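You operate a simulated robot arm through the tools that you are given. There is no shell and no other tool.

The job below is to be done with a simulated robot arm. You get a single attempt, and the scene is never put back.

Task
Set the card's shock to its clicks, stroke it once, hang it back.
Fine: work in the red cradle; close each clicker before counting out.

The check looks at the end state, three seconds after you hand in, the way a careful person would. Anything else that was tipped, shoved, dropped, spilled or broken makes it a failure.

Robot
A 6-joint arm with a two-finger gripper on a trunk, on a base that moves. Base frame: it is fixed to the floor where the robot stands at the start and does not move with it; the origin is under the middle of the robot, x ahead of it, y to its left, z up; the surface under the hand at the start is at about z = 930. Readings come in mm, degrees, newtons and seconds.
With the tool pointing down near the work surface it reaches from about 240 to 720 mm from the robot's upright axis, wherever it stands. Its first joint turns from -166.0 to 166.0 degrees. Places, roughly: black-tag shock [1000, 1750, 1250]; blue-tag shock [750, 2000, 1750]; brown-tag shock [750, 1750, 1250]; green-tag shock [750, 2000, 1750]; orange-tag shock [750, 1750, 1750]; pink-tag shock's compression clicker [700, -100, 1400]; pink-tag shock's rebound clicker [700, -200, 1000]; purple-tag shock [750, 1750, 1750]; red cradle [500, 100, 1000]; red-tag shock [750, 2000, 1750]; white-tag shock [750, 1750, 1750]; yellow-tag shock [750, 2000, 1750]. Payload 1.57 kg.
The tool frame sits at the grasp point between the pads (the TCP): z along the fingers, y along the line on which they close. The tips reach 21 mm beyond it. The gripper opens to 70 mm; its body begins 50 mm behind the TCP.
Orientation is told as [roll, pitch, yaw] about the base's x, y, z axes, in that order, counted from this pose: with the fingers straight down and closing along the base's y, the tool's x points along the base's -x, its y along +y and its z along -z.

Tools
- The arm moves only by the tool apply_moves. Its arguments are lists of equal length, an entry for each row: "grip": the opening, from 0 (shut) to 1 (fully open); "dp": the shift along the base's x, y, z in mm, a list of three; "delta_rot": the turn, a rotation vector about the base's x, y, z in degrees, a list of three. In form: {"grip": [grip, ...], "dp": [[dx, dy, dz], ...], "delta_rot": [[rx, ry, rz], ...]}. A call has 1 to 20 rows; each row shifts and turns the commanded pose from where the row before left it. Each row takes 0.2 s and may step no farther than 50 mm and 8.6 degrees from the row before; otherwise, or with a gripper value out of range, the whole call is refused. A pose out of reach is approached as far as the arm can. The call stops where the force on the tool passes 90 N (or 10 N more than at its start, if that is more) or the arm is blocked; 0.2 s more then pass. The fingers move at their own pace (about 155.5 mm/s each) and stop on an object; they squeeze with about 30 N. The grip force told is the motor's: it shows also when the fingers shut on nothing. Time passes only in rows, and 0.2 s behind the last, so rows that do not move let the fingers close. It gives the time, the measured TCP pose, the force on the tool (base axes), the opening and the grip force at its end, in the units of the frame above (readings bear some noise), with the torque about the TCP (base axes, N m) and any sound that the robot's microphone picked up.
- Cameras (640 x 400 px; columns grow to the right, rows downward): "scene" is now at [29.1, 122.5, 1510.2]; the picture's right is [-0.27, -0.96, 0.00], its down [-0.57, 0.16, -0.81] and it looks along [0.77, -0.22, -0.59] (base axes); focal length 259 px, centre (320, 200). "wrist" rides on the gripper at [79, 4, -81] in the tool frame; the picture's right is [-0.05, 1.00, 0.00], its down [-0.67, -0.04, -0.74] and it looks along [-0.74, -0.04, 0.67] (tool axes); focal length 256 px, centre (320, 200). There is no depth. A picture from a camera that has moved, and an enlarged one, comes with that camera's place and axes in the base frame and with its lens. The place of the scene camera against the robot may be out by one fixed shift of up to 18 mm in any direction.
- snapshot(camera): a new picture of that camera. The clock stands still meanwhile.
- base_move(legs): drives the robot by 1 to 6 legs, each [ahead, left, turn to the left] in mm, mm and degrees, along the robot's own axes; the way and the turn of a leg run together, so that a leg with both is an arc; at most 1500 mm and 180 degrees a leg. The arm and the cameras ride along, it lands a little off, and it stops where it bumps. It gives what a move gives.
- turn_head(pan, tilt): turns the head with the scene camera to pan (to the left, within 155 degrees either way) and tilt (down, from -29 to 69), counted from straight ahead of the robot. It gives what a move gives.
- zoom(camera, box): a new picture of the part [left, top, right, bottom] of that camera's present view, enlarged. The clock stands still meanwhile.
- sign_off(): hands the job in; it is judged then, once.

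Nothing tells you exact positions but the pictures and the camera data. Unless the task says otherwise, let go and move clear before handing in.

The tools are called after "Call:" as name(argument=value, ...) on one line, values as JSON. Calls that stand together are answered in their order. apply_moves: Moves the arm, as the interface text tells. Its arguments: {"type":"object","properties":{"grip":{"type":"array","items":{"type":"number"}},"dp":{"type":"array","items":{"type":"array","items":{"type":"number"}}},"delta_rot":{"type":"array","items":{"type":"array","items":{"type":"number"}}}},"required":["grip","dp","delta_rot"]} The other tools are called the same way: base_move (legs) drives the base; turn_head (pan, tilt) turns the head that bears the scene camera; snapshot (camera) takes a picture; zoom (camera, box) takes an enlarged picture of a part of a camera's view; sign_off () hands the job in.

At the start:

```text
time_s: 0.0
tool_pos: [472.3, 21.7, 998.4]
tcp_rot: [0.1, 0.0, 0.1]
contact_force: [-0.5, -0.4, -0.8]
torque: [0.01, 0.0, 0.0]
width: 70.0
finger_force: 0.0
robot x, y, heading: [1.3, -3.0, 0.1]
head pan, tilt (commanded): [-15.9, 36.3]
```

scene: 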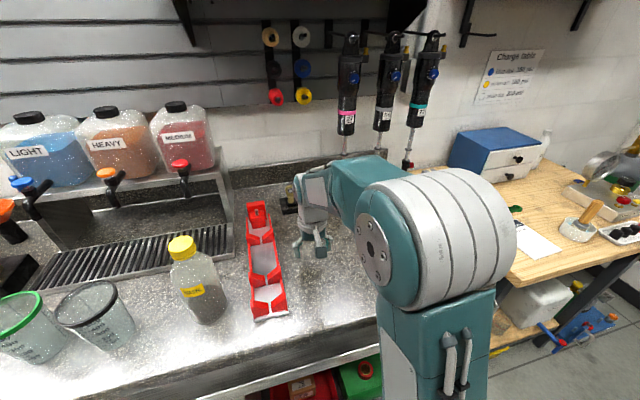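
wrist: 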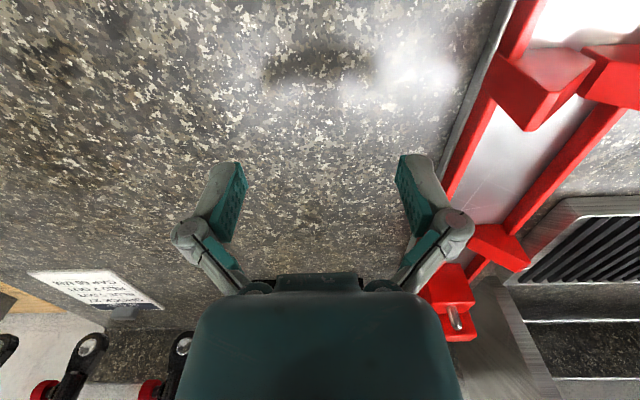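

I see a bench with a red cradle, three shocks hanging on the wall (pink, white?, teal tags), a change table poster and a card on the worktop near the wall. First I'll look closely at the cards and shocks.

Call:
zoom(camera="scene", box=[320, 20, 460, 180])

Call:
zoom(camera="scene", box=[460, 40, 560, 110])

Call:
zoom(camera="scene", box=[220, 170, 360, 330])

Call:
zoom(camera="wrist", box=[0, 240, 200, 400])

Call:
zoom(camera="scene", box=[440, 120, 640, 280])

```text
2.50 times, centred on (390, 100) of scene
camera zoom: at [29.1, 122.5, 1510.2], right [-0.27, -0.96, 0.0], down [-0.57, 0.16, -0.81], along [0.77, -0.22, -0.59], focal length 647 px, centre (145, 450)
```

zoom: 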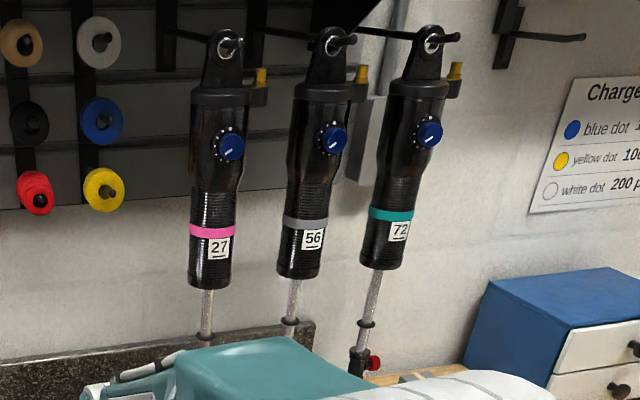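

```text
5.71 times, centred on (510, 75) of scene
camera zoom: at [29.1, 122.5, 1510.2], right [-0.27, -0.96, 0.0], down [-0.57, 0.16, -0.81], along [0.77, -0.22, -0.59], focal length 1480 px, centre (-766, 914)
```

zoom: 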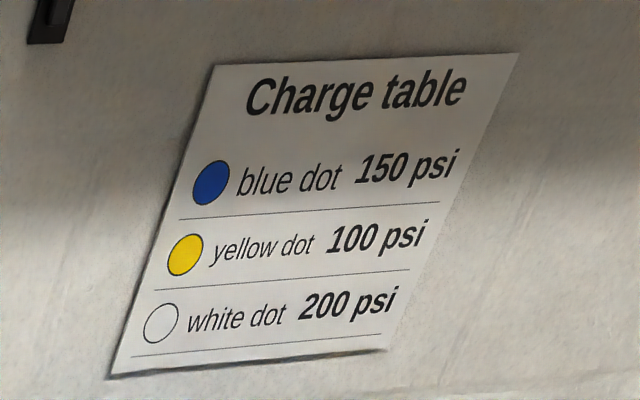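

```text
2.50 times, centred on (290, 250) of scene
camera zoom: at [29.1, 122.5, 1510.2], right [-0.27, -0.96, 0.0], down [-0.57, 0.16, -0.81], along [0.77, -0.22, -0.59], focal length 647 px, centre (395, 75)
```

zoom: 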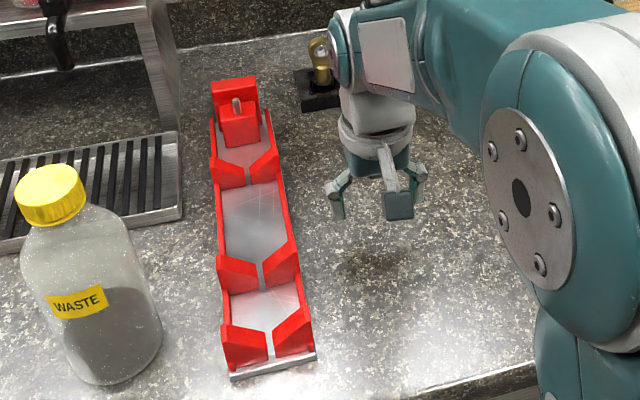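

```text
2.50 times, centred on (100, 320) of wrist
camera zoom: at [394.5, 25.9, 1079.4], right [0.05, 1.0, 0.0], down [0.67, -0.04, 0.74], along [0.74, -0.04, -0.67], focal length 640 px, centre (870, -100)
```

zoom: 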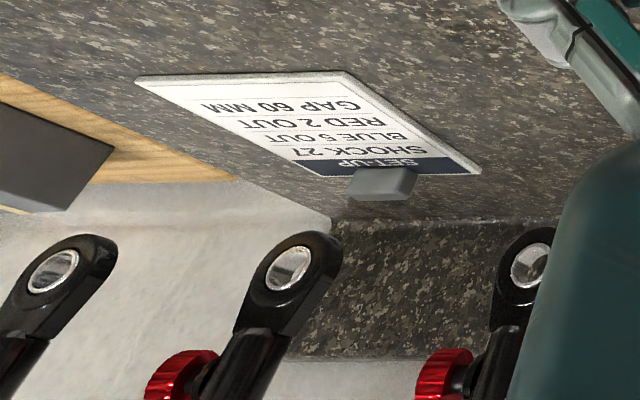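

```text
2.50 times, centred on (540, 200) of scene
camera zoom: at [29.1, 122.5, 1510.2], right [-0.27, -0.96, 0.0], down [-0.57, 0.16, -0.81], along [0.77, -0.22, -0.59], focal length 647 px, centre (-230, 200)
```

zoom: 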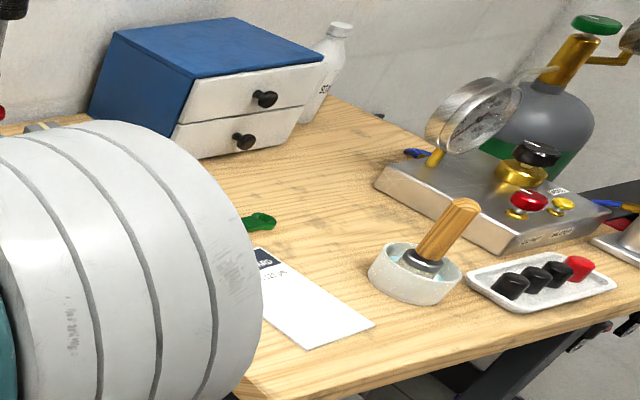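

The card on the backsplash seems to say shock 27, blue 5 out, red 2 out, gap 60 mm. I'll look around with the head before moving.

Call:
turn_head(pan=-50, tilt=30)

Call:
snapshot(camera="scene")

Call:
turn_head(pan=40, tilt=30)

Call:
snapshot(camera="scene")

Call:
turn_head(pan=90, tilt=10)

Call:
snapshot(camera="scene")

Call:
turn_head(pan=-5, tilt=15)

Call:
snapshot(camera="scene")

```text
time_s: 1.0
tool_pos: [471.9, 21.6, 999.6]
tcp_rot: [0.0, 0.0, 0.0]
contact_force: [0.2, -0.4, -1.1]
torque: [0.02, 0.0, -0.01]
width: 69.9
finger_force: 0.1
robot x, y, heading: [2.4, -2.3, 0.2]
head pan, tilt (commanded): [-50.0, 30.0]
```

```text
taken
camera scene: at [3.3, 77.2, 1520.1], right [-0.77, -0.64, 0.0], down [-0.32, 0.38, -0.87], along [0.56, -0.66, -0.5], focal length 259 px, centre (320, 200)
```

scene: 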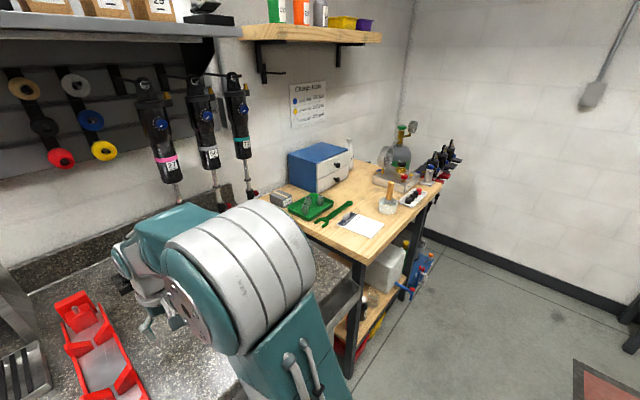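

```text
time_s: 2.6
tool_pos: [472.0, 21.8, 997.6]
tcp_rot: [-0.1, 0.0, 0.1]
contact_force: [-0.1, 0.3, 0.0]
torque: [0.01, -0.02, -0.01]
width: 70.0
finger_force: 0.0
robot x, y, heading: [2.3, -1.6, -0.4]
head pan, tilt (commanded): [40.0, 30.0]
```

```text
taken
camera scene: at [14.4, 204.6, 1519.9], right [0.64, -0.77, 0.0], down [-0.38, -0.32, -0.87], along [0.66, 0.56, -0.5], focal length 259 px, centre (320, 200)
```

scene: 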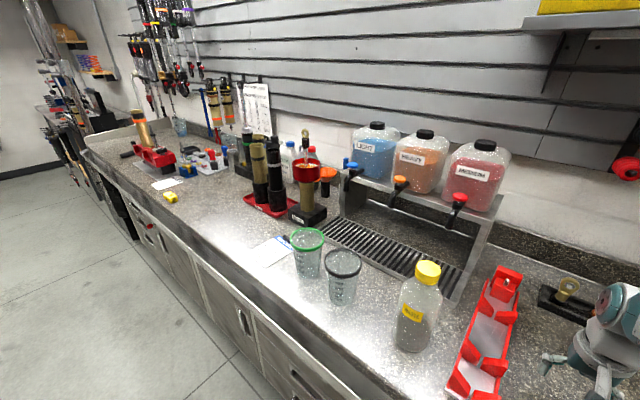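

```text
time_s: 3.8
tool_pos: [471.9, 21.9, 999.5]
tcp_rot: [0.0, -0.1, 0.0]
contact_force: [-0.2, -0.3, -0.3]
torque: [-0.01, 0.02, 0.02]
width: 70.0
finger_force: 0.1
robot x, y, heading: [1.9, -2.3, -0.0]
head pan, tilt (commanded): [90.0, 10.0]
```

```text
taken
camera scene: at [-54.8, 239.4, 1552.3], right [1.0, 0.0, 0.0], down [0.0, -0.17, -0.98], along [0.0, 0.98, -0.17], focal length 259 px, centre (320, 200)
```

scene: 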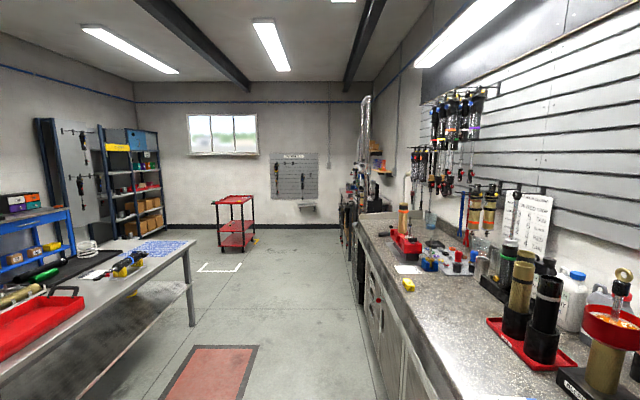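

```text
time_s: 5.5
tool_pos: [471.8, 22.4, 998.1]
tcp_rot: [0.0, 0.0, 0.0]
contact_force: [-0.4, -1.6, -0.1]
torque: [0.0, 0.0, 0.0]
width: 69.8
finger_force: 0.1
robot x, y, heading: [3.3, 4.4, 0.0]
head pan, tilt (commanded): [-5.0, 15.0]
```

```text
taken
camera scene: at [38.2, 138.4, 1544.2], right [-0.09, -1.0, 0.0], down [-0.26, 0.02, -0.97], along [0.96, -0.08, -0.26], focal length 259 px, centre (320, 200)
```

scene: 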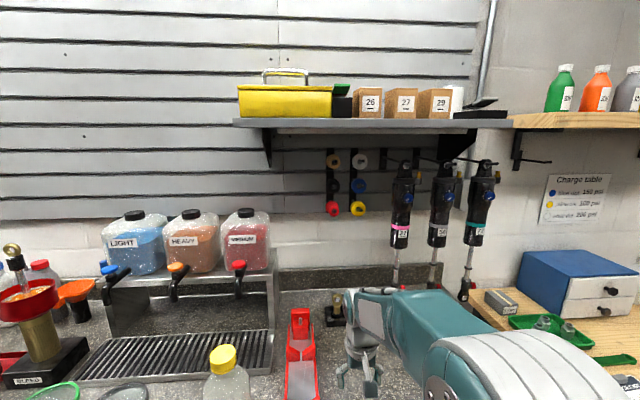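

I'll zoom on the shocks with their knobs and read the other cards around.

Call:
zoom(camera="scene", box=[350, 140, 520, 310])

Call:
zoom(camera="scene", box=[380, 150, 430, 250])

Call:
zoom(camera="scene", box=[270, 280, 400, 400])

Call:
turn_head(pan=60, tilt=20)

Call:
zoom(camera="scene", box=[300, 0, 640, 200])

Call:
snapshot(camera="scene")

```text
2.35 times, centred on (435, 225) of scene
camera zoom: at [38.2, 138.4, 1544.2], right [-0.09, -1.0, 0.0], down [-0.26, 0.02, -0.97], along [0.96, -0.08, -0.26], focal length 609 px, centre (49, 141)
```

zoom: 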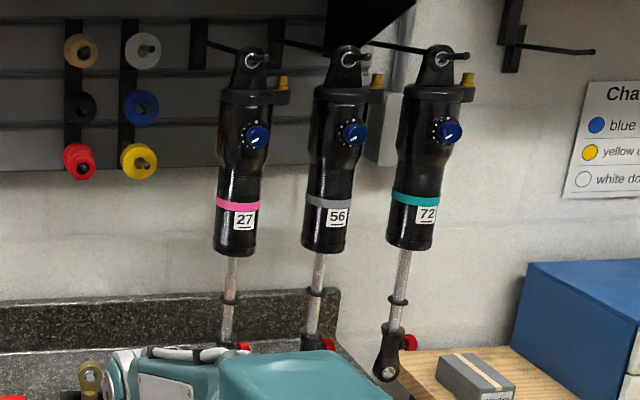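

```text
4.00 times, centred on (405, 200) of scene
camera zoom: at [38.2, 138.4, 1544.2], right [-0.09, -1.0, 0.0], down [-0.26, 0.02, -0.97], along [0.96, -0.08, -0.26], focal length 1036 px, centre (-20, 200)
```

zoom: 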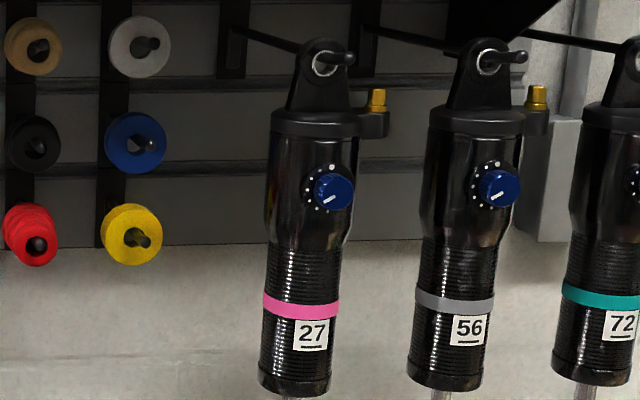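

```text
3.33 times, centred on (335, 340) of scene
camera zoom: at [38.2, 138.4, 1544.2], right [-0.09, -1.0, 0.0], down [-0.26, 0.02, -0.97], along [0.96, -0.08, -0.26], focal length 863 px, centre (270, -267)
```

zoom: 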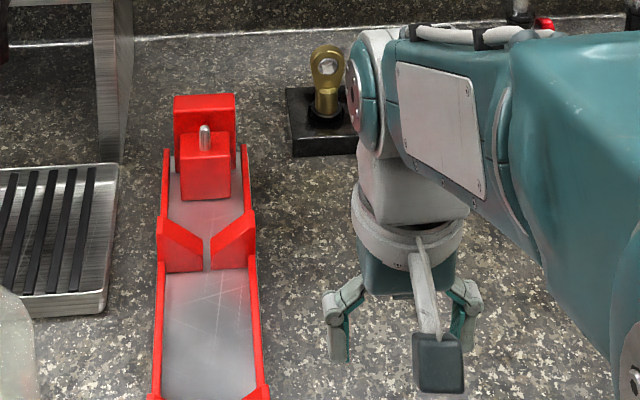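

```text
time_s: 6.9
tool_pos: [471.6, 22.1, 997.8]
tcp_rot: [0.0, 0.0, 0.0]
contact_force: [-1.1, 0.5, 0.6]
torque: [0.01, 0.03, 0.03]
width: 70.2
finger_force: 0.0
robot x, y, heading: [1.5, 0.6, 0.1]
head pan, tilt (commanded): [60.0, 20.0]
```

```text
1.88 times, centred on (470, 100) of scene
camera zoom: at [-8.3, 227.1, 1536.0], right [0.87, -0.5, 0.0], down [-0.17, -0.3, -0.94], along [0.47, 0.81, -0.34], focal length 487 px, centre (38, 388)
```

zoom: 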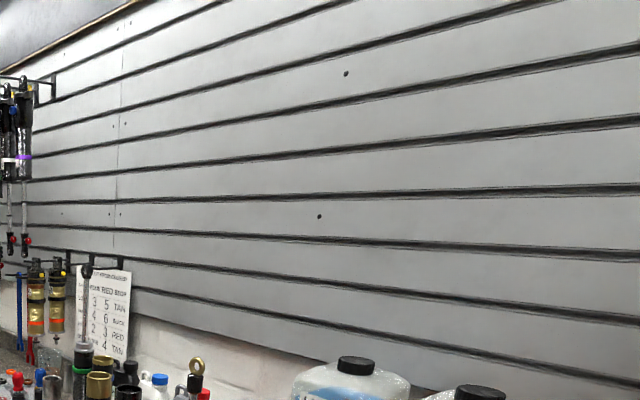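

```text
taken
camera scene: at [-8.3, 227.1, 1536.0], right [0.87, -0.5, 0.0], down [-0.17, -0.3, -0.94], along [0.47, 0.81, -0.34], focal length 259 px, centre (320, 200)
```

scene: 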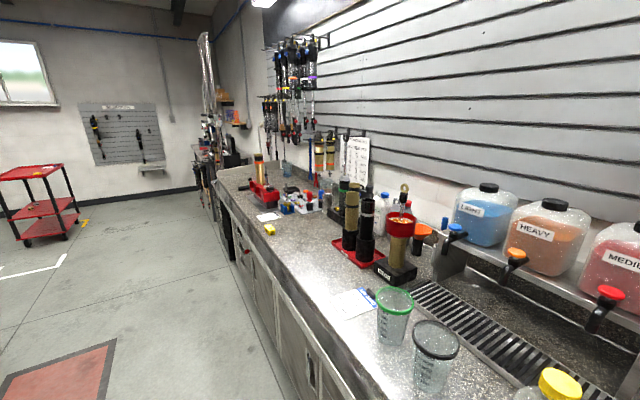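

I'll read that chart and the bench cards.

Call:
zoom(camera="scene", box=[330, 125, 380, 190])

Call:
zoom(camera="scene", box=[310, 270, 400, 330])

Call:
zoom(camera="scene", box=[240, 30, 340, 150])

Call:
zoom(camera="scene", box=[230, 180, 310, 240])

Call:
turn_head(pan=-32, tilt=40)

Call:
snapshot(camera="scene")

Call:
zoom(camera="wrist", box=[20, 260, 180, 320])

```text
6.15 times, centred on (355, 158) of scene
camera zoom: at [-8.3, 227.1, 1536.0], right [0.87, -0.5, 0.0], down [-0.17, -0.3, -0.94], along [0.47, 0.81, -0.34], focal length 1594 px, centre (105, 462)
```

zoom: 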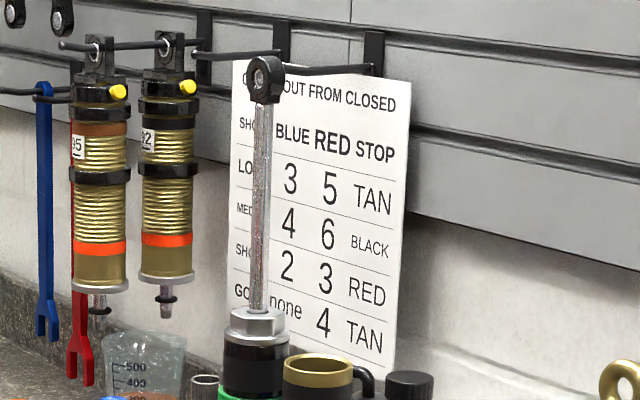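

```text
6.67 times, centred on (355, 300) of scene
camera zoom: at [-8.3, 227.1, 1536.0], right [0.87, -0.5, 0.0], down [-0.17, -0.3, -0.94], along [0.47, 0.81, -0.34], focal length 1726 px, centre (87, -467)
```

zoom: 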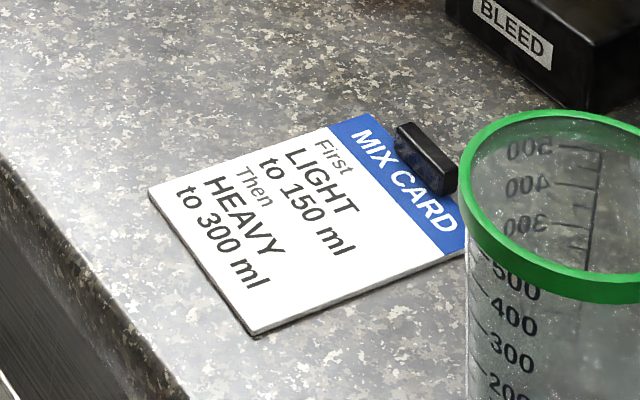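

```text
3.33 times, centred on (290, 90) of scene
camera zoom: at [-8.3, 227.1, 1536.0], right [0.87, -0.5, 0.0], down [-0.17, -0.3, -0.94], along [0.47, 0.81, -0.34], focal length 863 px, centre (420, 567)
```

zoom: 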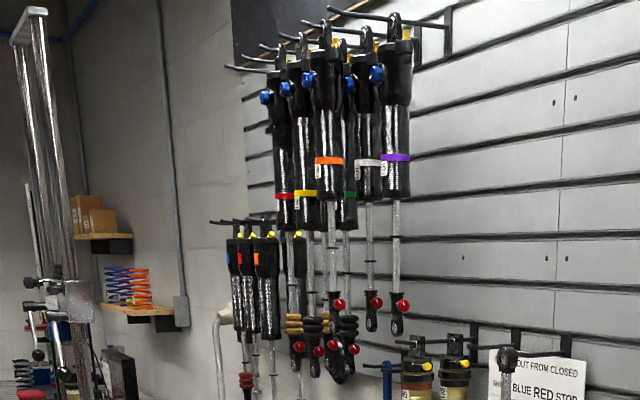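

```text
6.67 times, centred on (270, 210) of scene
camera zoom: at [-8.3, 227.1, 1536.0], right [0.87, -0.5, 0.0], down [-0.17, -0.3, -0.94], along [0.47, 0.81, -0.34], focal length 1726 px, centre (653, 133)
```

zoom: 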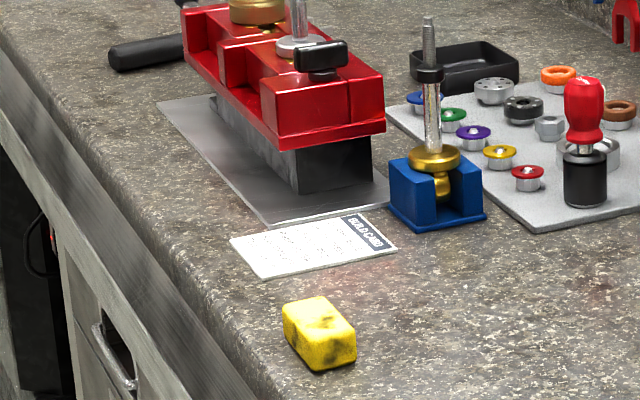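

```text
time_s: 8.6
tool_pos: [471.7, 22.2, 998.4]
tcp_rot: [0.0, 0.0, 0.0]
contact_force: [-0.1, 0.2, -0.9]
torque: [0.0, -0.02, 0.05]
width: 69.8
finger_force: 0.2
robot x, y, heading: [-4.0, 0.3, -0.2]
head pan, tilt (commanded): [-32.0, 40.0]
```

```text
taken
camera scene: at [17.2, 101.4, 1504.7], right [-0.53, -0.85, 0.0], down [-0.55, 0.34, -0.77], along [0.65, -0.41, -0.64], focal length 259 px, centre (320, 200)
```

scene: 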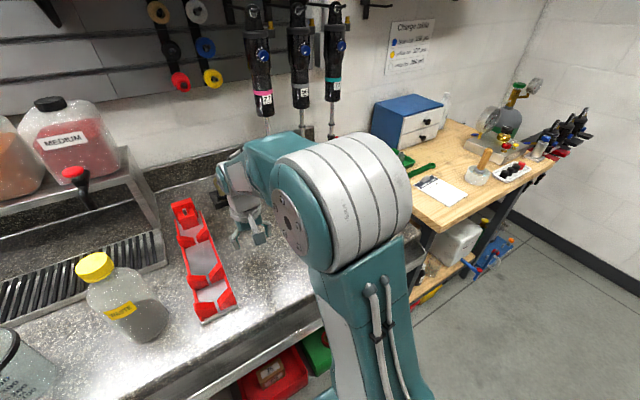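

```text
4.00 times, centred on (100, 290) of wrist
camera zoom: at [394.5, 25.9, 1079.4], right [0.05, 1.0, 0.0], down [0.67, -0.04, 0.74], along [0.74, -0.04, -0.67], focal length 1024 px, centre (1200, -160)
```

zoom: 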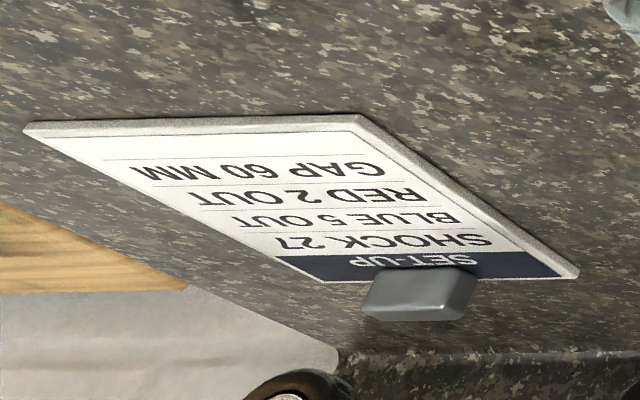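

The set-up card reads shock 27, blue 5 out, red 2 out; shock 27 is the pink-tag one on the left hook, and the cradle lies along x near y≈140 with an upright pin at its far end. I'll raise the hand in front of the shock, pointing forward, to view it with the wrist camera.

Call:
apply_moves(grip=[1, 1, 1, 1, 1, 1, 1, 1, 1, 1, 1, 1], dp=[[-4, -13, 29], [-4, -13, 29], [-4, -13, 29], [-4, -13, 29], [-4, -13, 29], [-4, -13, 29], [-4, -13, 29], [-4, -13, 29], [-4, -13, 29], [-4, -13, 29], [-4, -13, 29], [-4, -13, 29]], delta_rot=[[0, -7.5, 0], [0, -7.5, 0], [0, -7.5, 0], [0, -7.5, 0], [0, -7.5, 0], [0, -7.5, 0], [0, -7.5, 0], [0, -7.5, 0], [0, -7.5, 0], [0, -7.5, 0], [0, -7.5, 0], [0, -7.5, 0]])

Call:
snapshot(camera="wrist")

Call:
snapshot(camera="scene")

```text
time_s: 11.2
tool_pos: [426.1, -132.6, 1347.5]
tcp_rot: [-129.9, -89.8, 130.1]
contact_force: [-0.1, 0.3, -0.1]
torque: [0.03, 0.0, 0.0]
width: 69.9
finger_force: 0.0
robot x, y, heading: [3.3, 0.3, -0.2]
head pan, tilt (commanded): [-32.0, 40.0]
```

```text
taken
camera wrist: at [347.2, -129.2, 1267.0], right [0.0, 1.0, 0.05], down [-0.75, -0.04, 0.66], along [0.67, -0.04, 0.75], focal length 256 px, centre (320, 200)
```

wrist: 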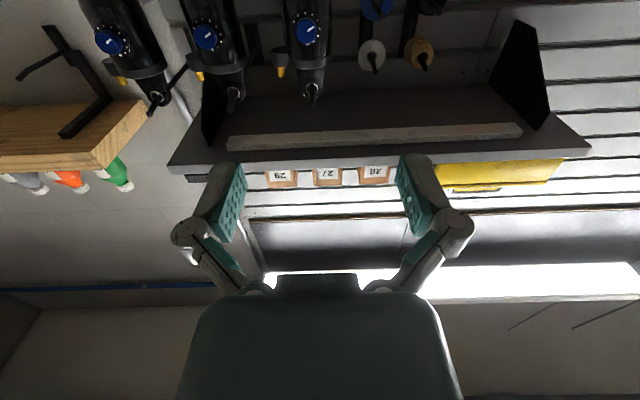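

```text
taken
camera scene: at [16.0, 101.0, 1504.7], right [-0.53, -0.85, 0.0], down [-0.55, 0.34, -0.77], along [0.65, -0.41, -0.64], focal length 259 px, centre (320, 200)
```

scene: 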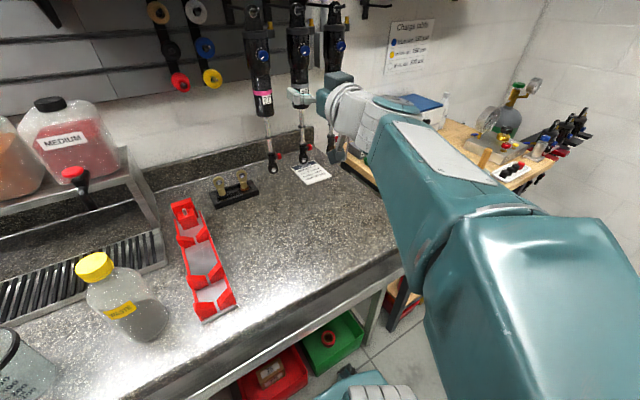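

The forward pose works; shock 27 is the one nearest straight ahead. I'll lower the hand to see the rest of it and triangulate.

Call:
apply_moves(grip=[1, 1, 1, 1, 1, 1], dp=[[0, -2, -25], [0, -2, -25], [0, -2, -25], [0, -2, -25], [0, -2, -25], [0, -2, -25]], delta_rot=[[0, 0, 0], [0, 0, 0], [0, 0, 0], [0, 0, 0], [0, 0, 0], [0, 0, 0]])

Call:
snapshot(camera="wrist")

Call:
zoom(camera="wrist", box=[240, 0, 400, 100])

Call:
apply_moves(grip=[1, 1, 1, 1, 1, 1], dp=[[0, 0, -25], [0, 0, -25], [0, 0, -25], [0, 0, -25], [0, 0, -25], [0, 0, -10]], delta_rot=[[0, 0, 0], [0, 0, 0], [0, 0, 0], [0, 0, 0], [0, 0, 0], [0, 0, 0]])

Call:
snapshot(camera="wrist")

Call:
zoom(camera="wrist", box=[240, 0, 400, 100])

```text
time_s: 12.6
tool_pos: [423.8, -147.2, 1198.8]
tcp_rot: [-134.3, -89.9, 134.4]
contact_force: [-0.4, -0.4, -0.3]
torque: [-0.01, -0.03, 0.01]
width: 70.0
finger_force: 0.1
robot x, y, heading: [-2.0, 0.5, 0.1]
head pan, tilt (commanded): [-32.0, 40.0]
```

```text
taken
camera wrist: at [345.7, -142.9, 1118.5], right [0.0, 1.0, 0.05], down [-0.75, -0.04, 0.67], along [0.67, -0.04, 0.74], focal length 256 px, centre (320, 200)
```

wrist: 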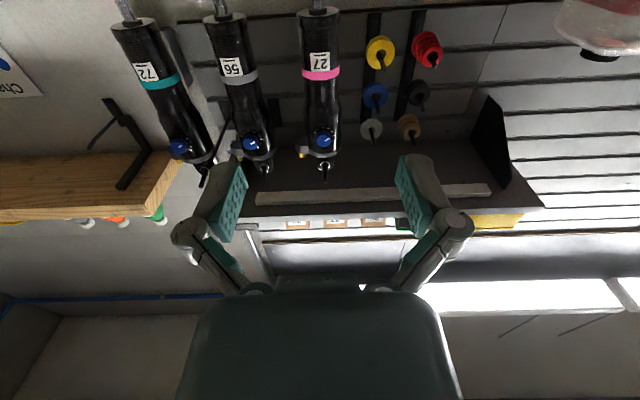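

```text
4.00 times, centred on (320, 50) of wrist
camera zoom: at [345.7, -142.9, 1118.5], right [0.0, 1.0, 0.05], down [-0.75, -0.04, 0.67], along [0.67, -0.04, 0.74], focal length 1024 px, centre (320, 800)
```

zoom: 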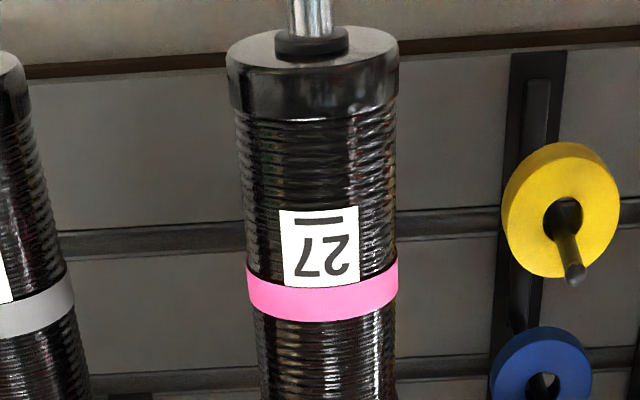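

```text
time_s: 14.0
tool_pos: [435.4, -157.6, 1065.9]
tcp_rot: [-85.3, -89.9, 85.3]
contact_force: [0.2, -0.5, 0.4]
torque: [-0.03, -0.04, 0.01]
width: 70.1
finger_force: 0.3
out of reach, approached as far as the arm can: row 4, 5
robot x, y, heading: [-0.2, -1.0, 0.1]
head pan, tilt (commanded): [-32.0, 40.0]
```

```text
taken
camera wrist: at [356.0, -153.2, 985.4], right [0.0, 1.0, 0.05], down [-0.74, -0.04, 0.67], along [0.67, -0.04, 0.74], focal length 256 px, centre (320, 200)
```

wrist: 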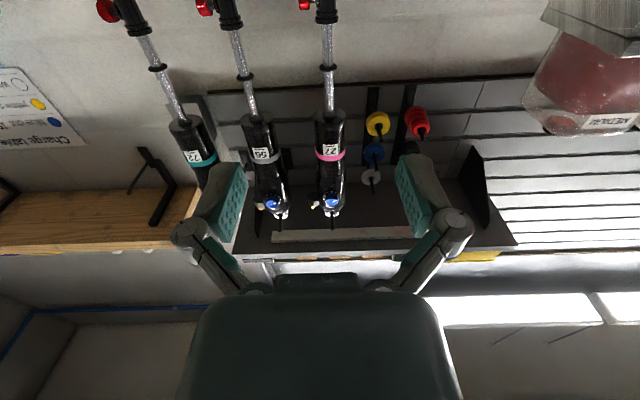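

```text
4.00 times, centred on (320, 50) of wrist
camera zoom: at [356.0, -153.2, 985.4], right [0.0, 1.0, 0.05], down [-0.74, -0.04, 0.67], along [0.67, -0.04, 0.74], focal length 1024 px, centre (320, 800)
```

zoom: 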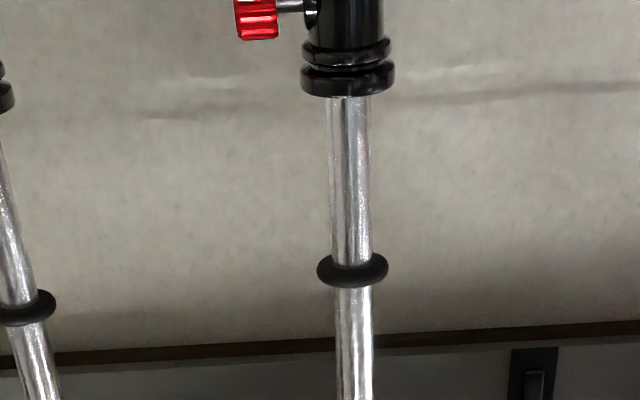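

Shock 27's axis is near y≈-149, x≈730, dial face near x≈677, z≈1351, body z 1195–1400. I'll get a level, closer view with the tool tilted 45°.

Call:
apply_moves(grip=[1, 1, 1, 1, 1, 1], dp=[[0, 0, 20], [5, 2, 10], [5, 2, 5], [10, 0, 0], [10, 0, 0], [10, 0, 0]], delta_rot=[[0, 8, 0], [0, 8, 0], [0, 8, 0], [0, 8, 0], [0, 8, 0], [0, 8, 0]])

Call:
snapshot(camera="wrist")

Call:
zoom(camera="wrist", box=[240, 0, 400, 100])

Call:
zoom(camera="wrist", box=[240, 80, 400, 180])

```text
time_s: 15.4
tool_pos: [473.5, -152.0, 1100.5]
tcp_rot: [0.0, -42.1, 0.1]
contact_force: [0.6, 0.4, -0.2]
torque: [0.05, 0.03, -0.02]
width: 69.8
finger_force: 0.1
robot x, y, heading: [-3.7, -2.9, 0.1]
head pan, tilt (commanded): [-32.0, 40.0]
```

```text
taken
camera wrist: at [362.6, -148.1, 1107.4], right [0.04, 1.0, 0.04], down [0.0, -0.04, 1.0], along [1.0, -0.04, 0.0], focal length 256 px, centre (320, 200)
```

wrist: 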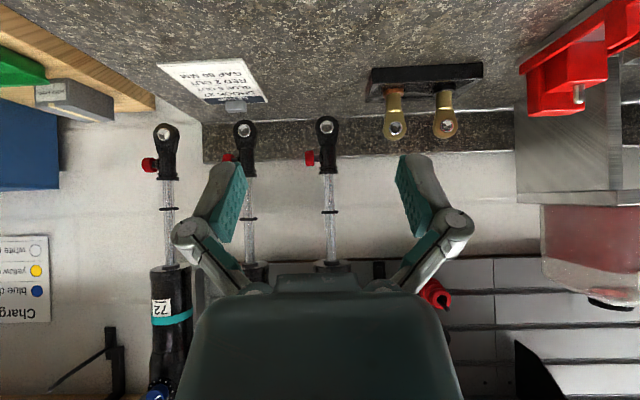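

```text
4.00 times, centred on (320, 50) of wrist
camera zoom: at [362.6, -148.1, 1107.4], right [0.04, 1.0, 0.04], down [0.0, -0.04, 1.0], along [1.0, -0.04, 0.0], focal length 1024 px, centre (320, 800)
```

zoom: 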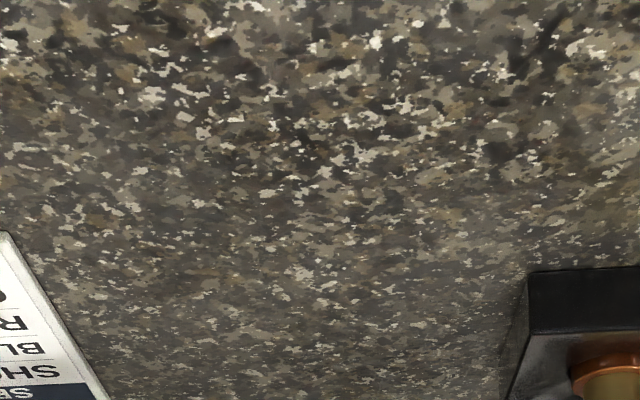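

```text
4.00 times, centred on (320, 130) of wrist
camera zoom: at [362.6, -148.1, 1107.4], right [0.04, 1.0, 0.04], down [0.0, -0.04, 1.0], along [1.0, -0.04, 0.0], focal length 1024 px, centre (320, 480)
```

zoom: 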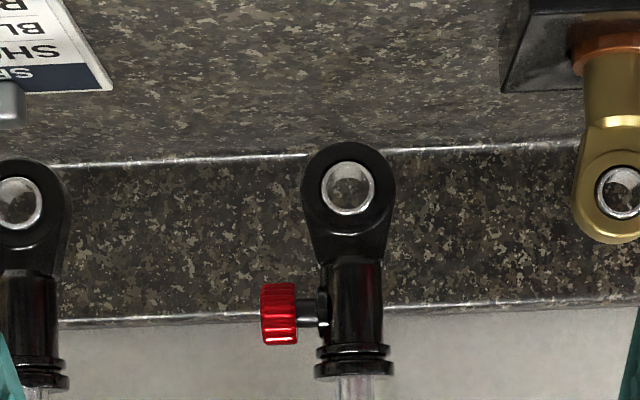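

Lower eye at z≈1002, red knob sticks out toward −y at z≈1048, 22 mm diameter. Now a level view of the upper part.

Call:
apply_moves(grip=[1, 1, 1, 1, 1, 1, 1, 1, 1, 1], dp=[[0, 0, 30], [0, 0, 30], [0, 0, 30], [0, 0, 30], [0, 0, 30], [0, 0, 30], [0, 0, 30], [0, 0, 30], [0, 0, 30], [0, 0, 30]], delta_rot=[[0, 0, 0], [0, 0, 0], [0, 0, 0], [0, 0, 0], [0, 0, 0], [0, 0, 0], [0, 0, 0], [0, 0, 0], [0, 0, 0], [0, 0, 0]])

Call:
snapshot(camera="wrist")

Call:
zoom(camera="wrist", box=[240, 60, 400, 160])

Call:
zoom(camera="wrist", box=[240, 150, 400, 250])

```text
time_s: 17.6
tool_pos: [475.3, -151.3, 1400.3]
tcp_rot: [0.2, -42.1, 0.0]
contact_force: [0.3, -0.4, -0.8]
torque: [-0.01, 0.0, 0.04]
width: 70.1
finger_force: 0.0
robot x, y, heading: [0.0, -0.2, 0.0]
head pan, tilt (commanded): [-32.0, 40.0]
```

```text
taken
camera wrist: at [363.4, -146.5, 1407.7], right [0.04, 1.0, 0.04], down [0.0, -0.04, 1.0], along [1.0, -0.04, 0.0], focal length 256 px, centre (320, 200)
```

wrist: 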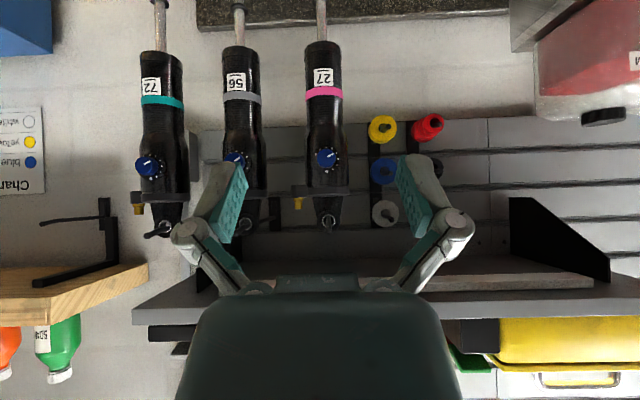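

```text
4.00 times, centred on (320, 110) of wrist
camera zoom: at [363.4, -146.5, 1407.7], right [0.04, 1.0, 0.04], down [0.0, -0.04, 1.0], along [1.0, -0.04, 0.0], focal length 1024 px, centre (320, 560)
```

zoom: 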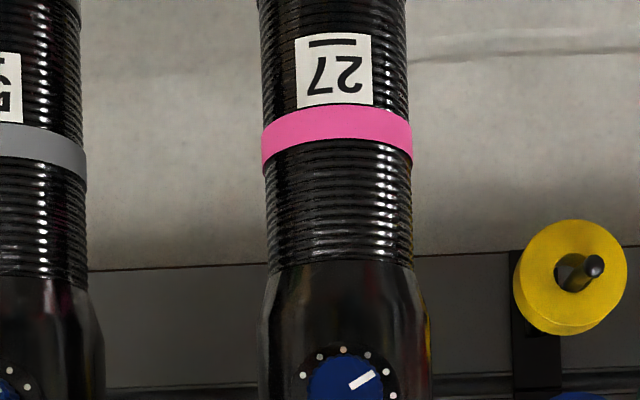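

```text
4.00 times, centred on (320, 200) of wrist
camera zoom: at [363.4, -146.5, 1407.7], right [0.04, 1.0, 0.04], down [0.0, -0.04, 1.0], along [1.0, -0.04, 0.0], focal length 1024 px, centre (320, 200)
```

zoom: 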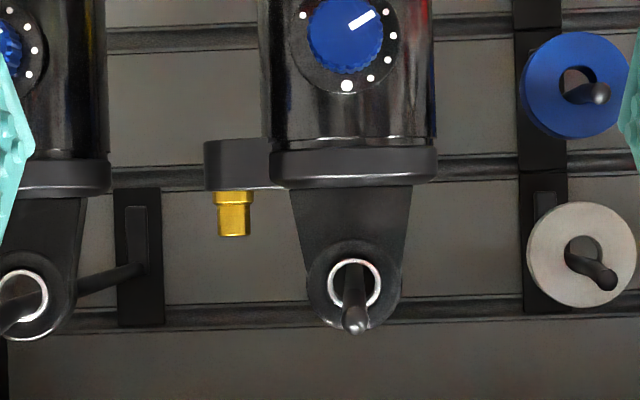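

Axis of shock 27 ≈ (725, −149.5), dial at z≈1355 with big dot up, currently around the fourth dot; eye at z≈1438. Now I'll look at the cradle from above.

Call:
apply_moves(grip=[1, 1, 1, 1, 1, 1, 1, 1, 1, 1], dp=[[-5, 30, -20], [-5, 30, -20], [-5, 30, -20], [-5, 30, -20], [0, 30, -20], [0, 30, -20], [0, 30, -20], [0, 30, -20], [0, 30, -20], [0, 20, -10]], delta_rot=[[0, 4.2, 0], [0, 4.2, 0], [0, 4.2, 0], [0, 4.2, 0], [0, 4.2, 0], [0, 4.2, 0], [0, 4.2, 0], [0, 4.2, 0], [0, 4.2, 0], [0, 4.2, 0]])

Call:
snapshot(camera="wrist")

Call:
snapshot(camera="scene")

```text
time_s: 19.8
tool_pos: [456.1, 143.1, 1211.5]
tcp_rot: [0.0, 0.1, 0.0]
contact_force: [0.3, 0.4, 0.5]
torque: [0.0, -0.03, -0.03]
width: 70.0
finger_force: 0.0
robot x, y, heading: [0.8, 0.1, -0.1]
head pan, tilt (commanded): [-32.0, 40.0]
```

```text
taken
camera wrist: at [379.8, 146.7, 1292.6], right [0.05, 1.0, 0.0], down [0.67, -0.04, 0.74], along [0.74, -0.04, -0.67], focal length 256 px, centre (320, 200)
```

wrist: 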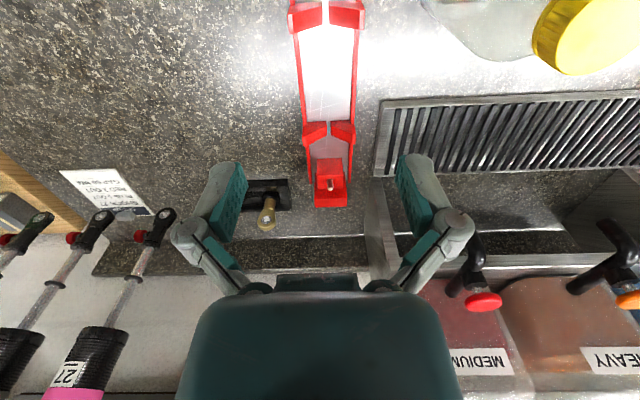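

```text
taken
camera scene: at [17.1, 102.6, 1504.6], right [-0.53, -0.85, 0.0], down [-0.55, 0.34, -0.77], along [0.65, -0.41, -0.64], focal length 259 px, centre (320, 200)
```

scene: 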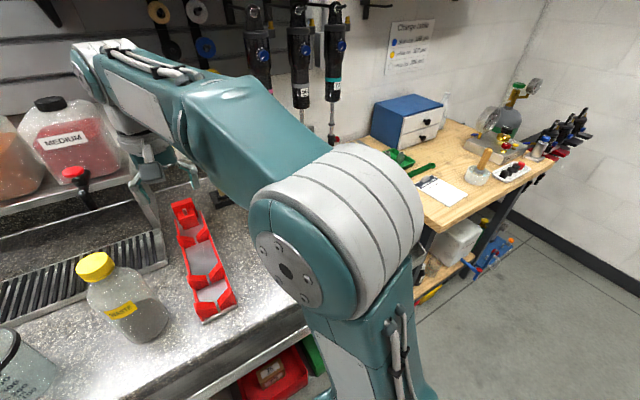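

I'll pull back so the whole cradle is in view.

Call:
apply_moves(grip=[1, 1, 1, 1, 1, 1], dp=[[-22, 0, 5], [-22, 0, 5], [-22, 0, 5], [-22, 0, 5], [-22, 0, 5], [-22, 0, 5]], delta_rot=[[0, 0, 0], [0, 0, 0], [0, 0, 0], [0, 0, 0], [0, 0, 0], [0, 0, 0]])

Call:
snapshot(camera="wrist")

Call:
zoom(camera="wrist", box=[240, 40, 400, 140])

Call:
zoom(camera="wrist", box=[240, 120, 400, 220])

```text
time_s: 21.2
tool_pos: [323.6, 141.8, 1239.9]
tcp_rot: [0.1, -0.1, 0.0]
contact_force: [0.5, 0.7, -0.6]
torque: [0.02, 0.01, 0.0]
width: 69.9
finger_force: 0.1
robot x, y, heading: [-0.9, -0.2, -0.1]
head pan, tilt (commanded): [-32.0, 40.0]
```

```text
taken
camera wrist: at [246.4, 145.3, 1320.4], right [0.05, 1.0, 0.0], down [0.67, -0.04, 0.75], along [0.74, -0.04, -0.67], focal length 256 px, centre (320, 200)
```

wrist: 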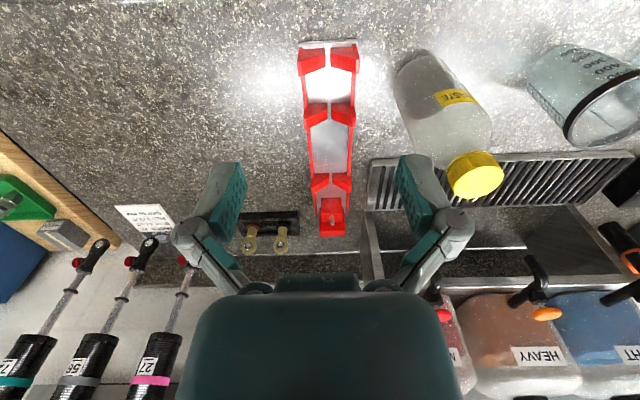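

```text
4.00 times, centred on (320, 90) of wrist
camera zoom: at [246.4, 145.3, 1320.4], right [0.05, 1.0, 0.0], down [0.67, -0.04, 0.75], along [0.74, -0.04, -0.67], focal length 1024 px, centre (320, 640)
```

zoom: 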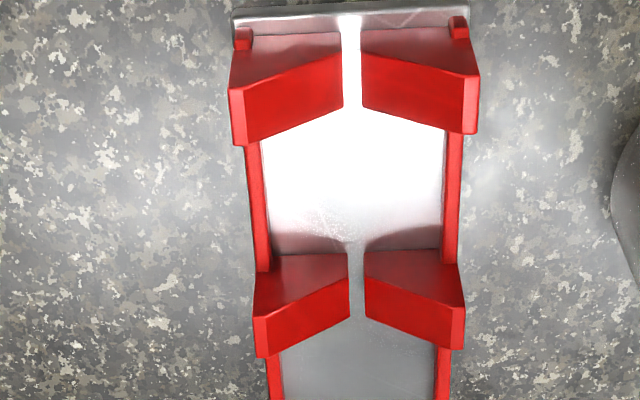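

```text
4.00 times, centred on (320, 170) of wrist
camera zoom: at [246.4, 145.3, 1320.4], right [0.05, 1.0, 0.0], down [0.67, -0.04, 0.75], along [0.74, -0.04, -0.67], focal length 1024 px, centre (320, 320)
```

zoom: 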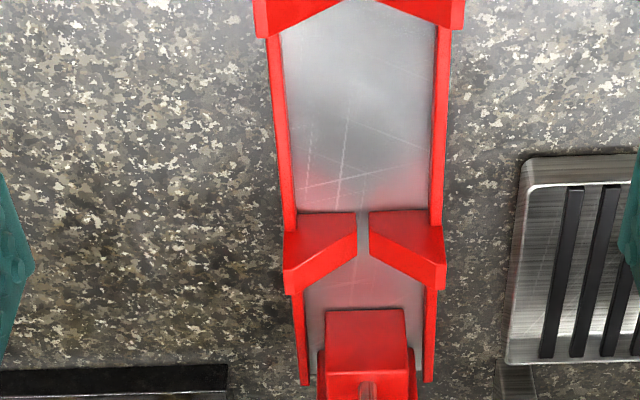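

The cradle has three V supports (x≈366–383, 441–461, 583–602) and a pin block near x≈655, so the top eye goes on the pin with the body on the two far Vs. Let me zoom into the pin block.

Call:
zoom(camera="wrist", box=[290, 170, 386, 230])

Call:
turn_head(pan=0, tilt=45)

Call:
snapshot(camera="scene")

Call:
zoom(camera="scene", box=[270, 100, 390, 175])

```text
6.67 times, centred on (338, 200) of wrist
camera zoom: at [246.4, 145.3, 1320.4], right [0.05, 1.0, 0.0], down [0.67, -0.04, 0.75], along [0.74, -0.04, -0.67], focal length 1707 px, centre (200, 200)
```

zoom: 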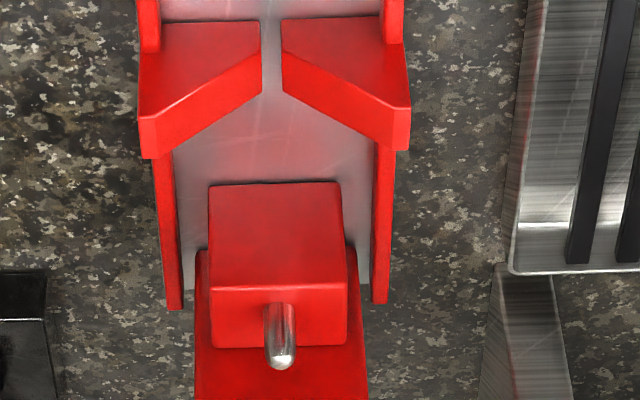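

```text
time_s: 22.1
tool_pos: [324.8, 141.6, 1240.7]
tcp_rot: [0.0, 0.0, 0.0]
contact_force: [0.5, -0.3, -0.7]
torque: [0.0, 0.02, 0.02]
width: 70.0
finger_force: 0.0
robot x, y, heading: [-0.3, 0.2, -0.0]
head pan, tilt (commanded): [0.0, 45.0]
```

```text
taken
camera scene: at [25.6, 146.8, 1497.4], right [0.0, -1.0, 0.0], down [-0.71, 0.0, -0.71], along [0.71, 0.0, -0.71], focal length 259 px, centre (320, 200)
```

scene: 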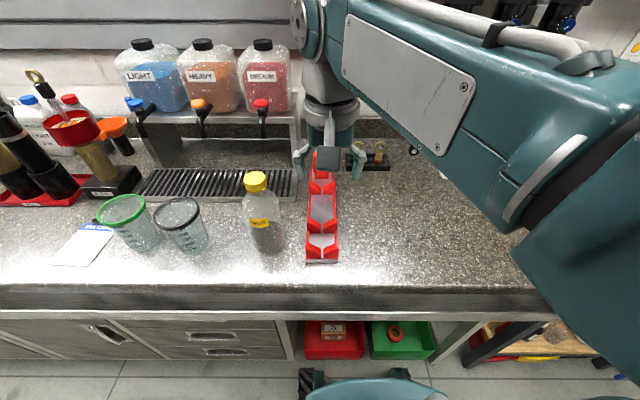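

```text
5.33 times, centred on (330, 138) of scene
camera zoom: at [25.6, 146.8, 1497.4], right [0.0, -1.0, 0.0], down [-0.71, 0.0, -0.71], along [0.71, 0.0, -0.71], focal length 1381 px, centre (267, 533)
```

zoom: 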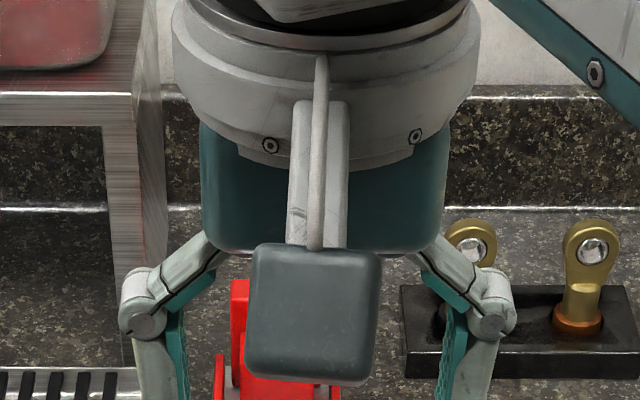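

Pin is at about (681, 148) with its tip at z≈1000, block top z≈982. Now I go to a forward-pointing pre-grasp in front of shock 27's body, below the dial.

Call:
apply_moves(grip=[1, 1, 1, 1, 1, 1, 1, 1, 1, 1, 1, 1, 1, 1, 1, 1], dp=[[8, -24.3, 4], [8, -24.3, 4], [8, -24.3, 4], [8, -24.3, 4], [8, -24.3, 4], [8, -24.3, 4], [8, -24.3, 4], [8, -24.3, 4], [8, -24.3, 4], [8, -24.3, 4], [8, -24.3, 4], [8, -24.3, 4], [40, 0, 0], [40, 0, 0], [40, 0, 0], [20, 0, 0]], delta_rot=[[0, -7.5, 0], [0, -7.5, 0], [0, -7.5, 0], [0, -7.5, 0], [0, -7.5, 0], [0, -7.5, 0], [0, -7.5, 0], [0, -7.5, 0], [0, -7.5, 0], [0, -7.5, 0], [0, -7.5, 0], [0, -7.5, 0], [0, 0, 0], [0, 0, 0], [0, 0, 0], [0, 0, 0]])

Call:
snapshot(camera="wrist")

Call:
turn_head(pan=-20, tilt=22)

Call:
snapshot(camera="scene")

```text
time_s: 25.5
tool_pos: [557.7, -155.0, 1288.2]
tcp_rot: [-49.7, -90.0, 49.9]
contact_force: [0.5, -0.5, -0.1]
torque: [-0.04, 0.03, 0.0]
width: 70.0
finger_force: 0.0
robot x, y, heading: [-2.2, -0.6, 0.1]
head pan, tilt (commanded): [0.0, 45.0]
```

```text
taken
camera wrist: at [477.9, -150.9, 1208.4], right [0.0, 1.0, 0.05], down [-0.74, -0.04, 0.67], along [0.67, -0.04, 0.74], focal length 256 px, centre (320, 200)
```

wrist: 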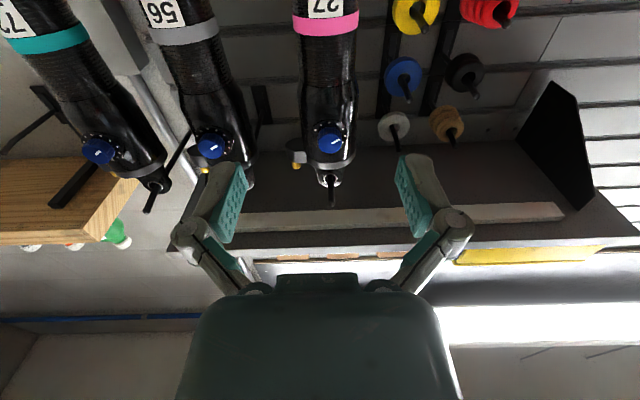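

```text
time_s: 26.4
tool_pos: [557.1, -155.5, 1287.8]
tcp_rot: [-77.2, -89.9, 77.3]
contact_force: [-1.0, 0.2, -0.1]
torque: [0.02, 0.0, 0.02]
width: 70.2
finger_force: 0.0
robot x, y, heading: [0.1, -0.6, 0.4]
head pan, tilt (commanded): [-20.0, 22.0]
```

```text
taken
camera scene: at [31.9, 114.0, 1532.8], right [-0.34, -0.94, 0.0], down [-0.35, 0.13, -0.93], along [0.87, -0.32, -0.38], focal length 259 px, centre (320, 200)
```

scene: 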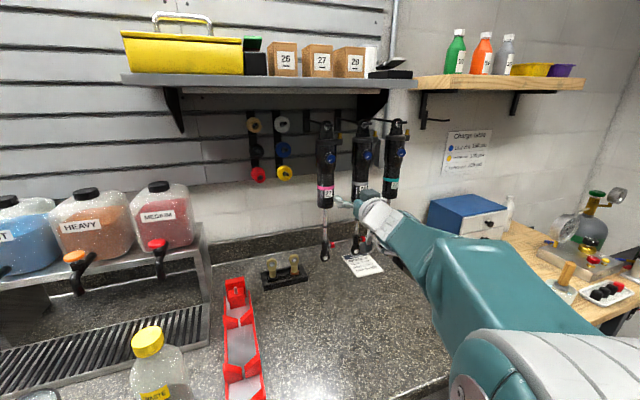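

Aligned roughly; shifting +5 mm in y and advancing toward the body in stages.

Call:
apply_moves(grip=[1, 1, 1, 1, 1], dp=[[0, 5.3, -2], [25, 0, 0], [25, 0, 0], [25, 0, 0], [25, 0, 0]], delta_rot=[[0, 0, 0], [0, 0, 0], [0, 0, 0], [0, 0, 0], [0, 0, 0]])

Call:
snapshot(camera="wrist")

Call:
zoom(camera="scene", box=[290, 110, 430, 260])

```text
time_s: 27.6
tool_pos: [654.7, -146.1, 1284.8]
tcp_rot: [-27.5, -89.9, 27.6]
contact_force: [-0.1, 0.4, 0.8]
torque: [0.0, 0.02, 0.01]
width: 70.1
finger_force: 0.0
robot x, y, heading: [2.9, -2.4, -0.3]
head pan, tilt (commanded): [-20.0, 22.0]
```

```text
taken
camera wrist: at [576.2, -141.7, 1205.4], right [0.0, 1.0, 0.05], down [-0.74, -0.04, 0.67], along [0.67, -0.04, 0.74], focal length 256 px, centre (320, 200)
```

wrist: 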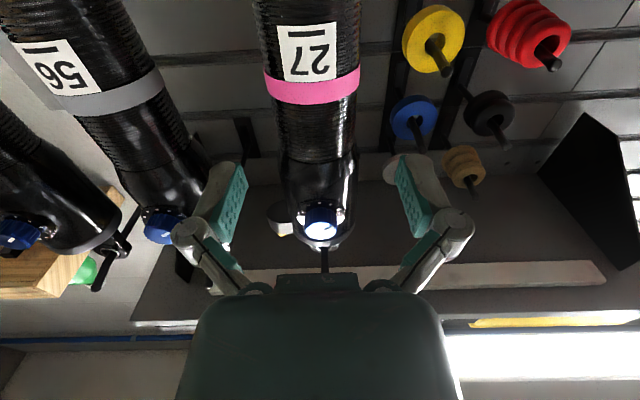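

```text
2.67 times, centred on (360, 185) of scene
camera zoom: at [32.4, 113.7, 1532.9], right [-0.34, -0.94, 0.0], down [-0.35, 0.13, -0.93], along [0.87, -0.32, -0.38], focal length 691 px, centre (213, 240)
```

zoom: 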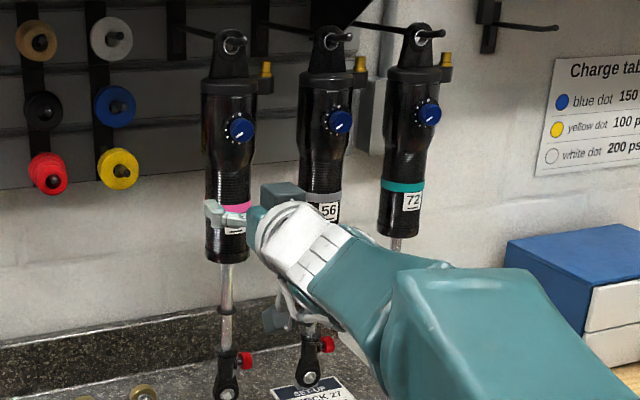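

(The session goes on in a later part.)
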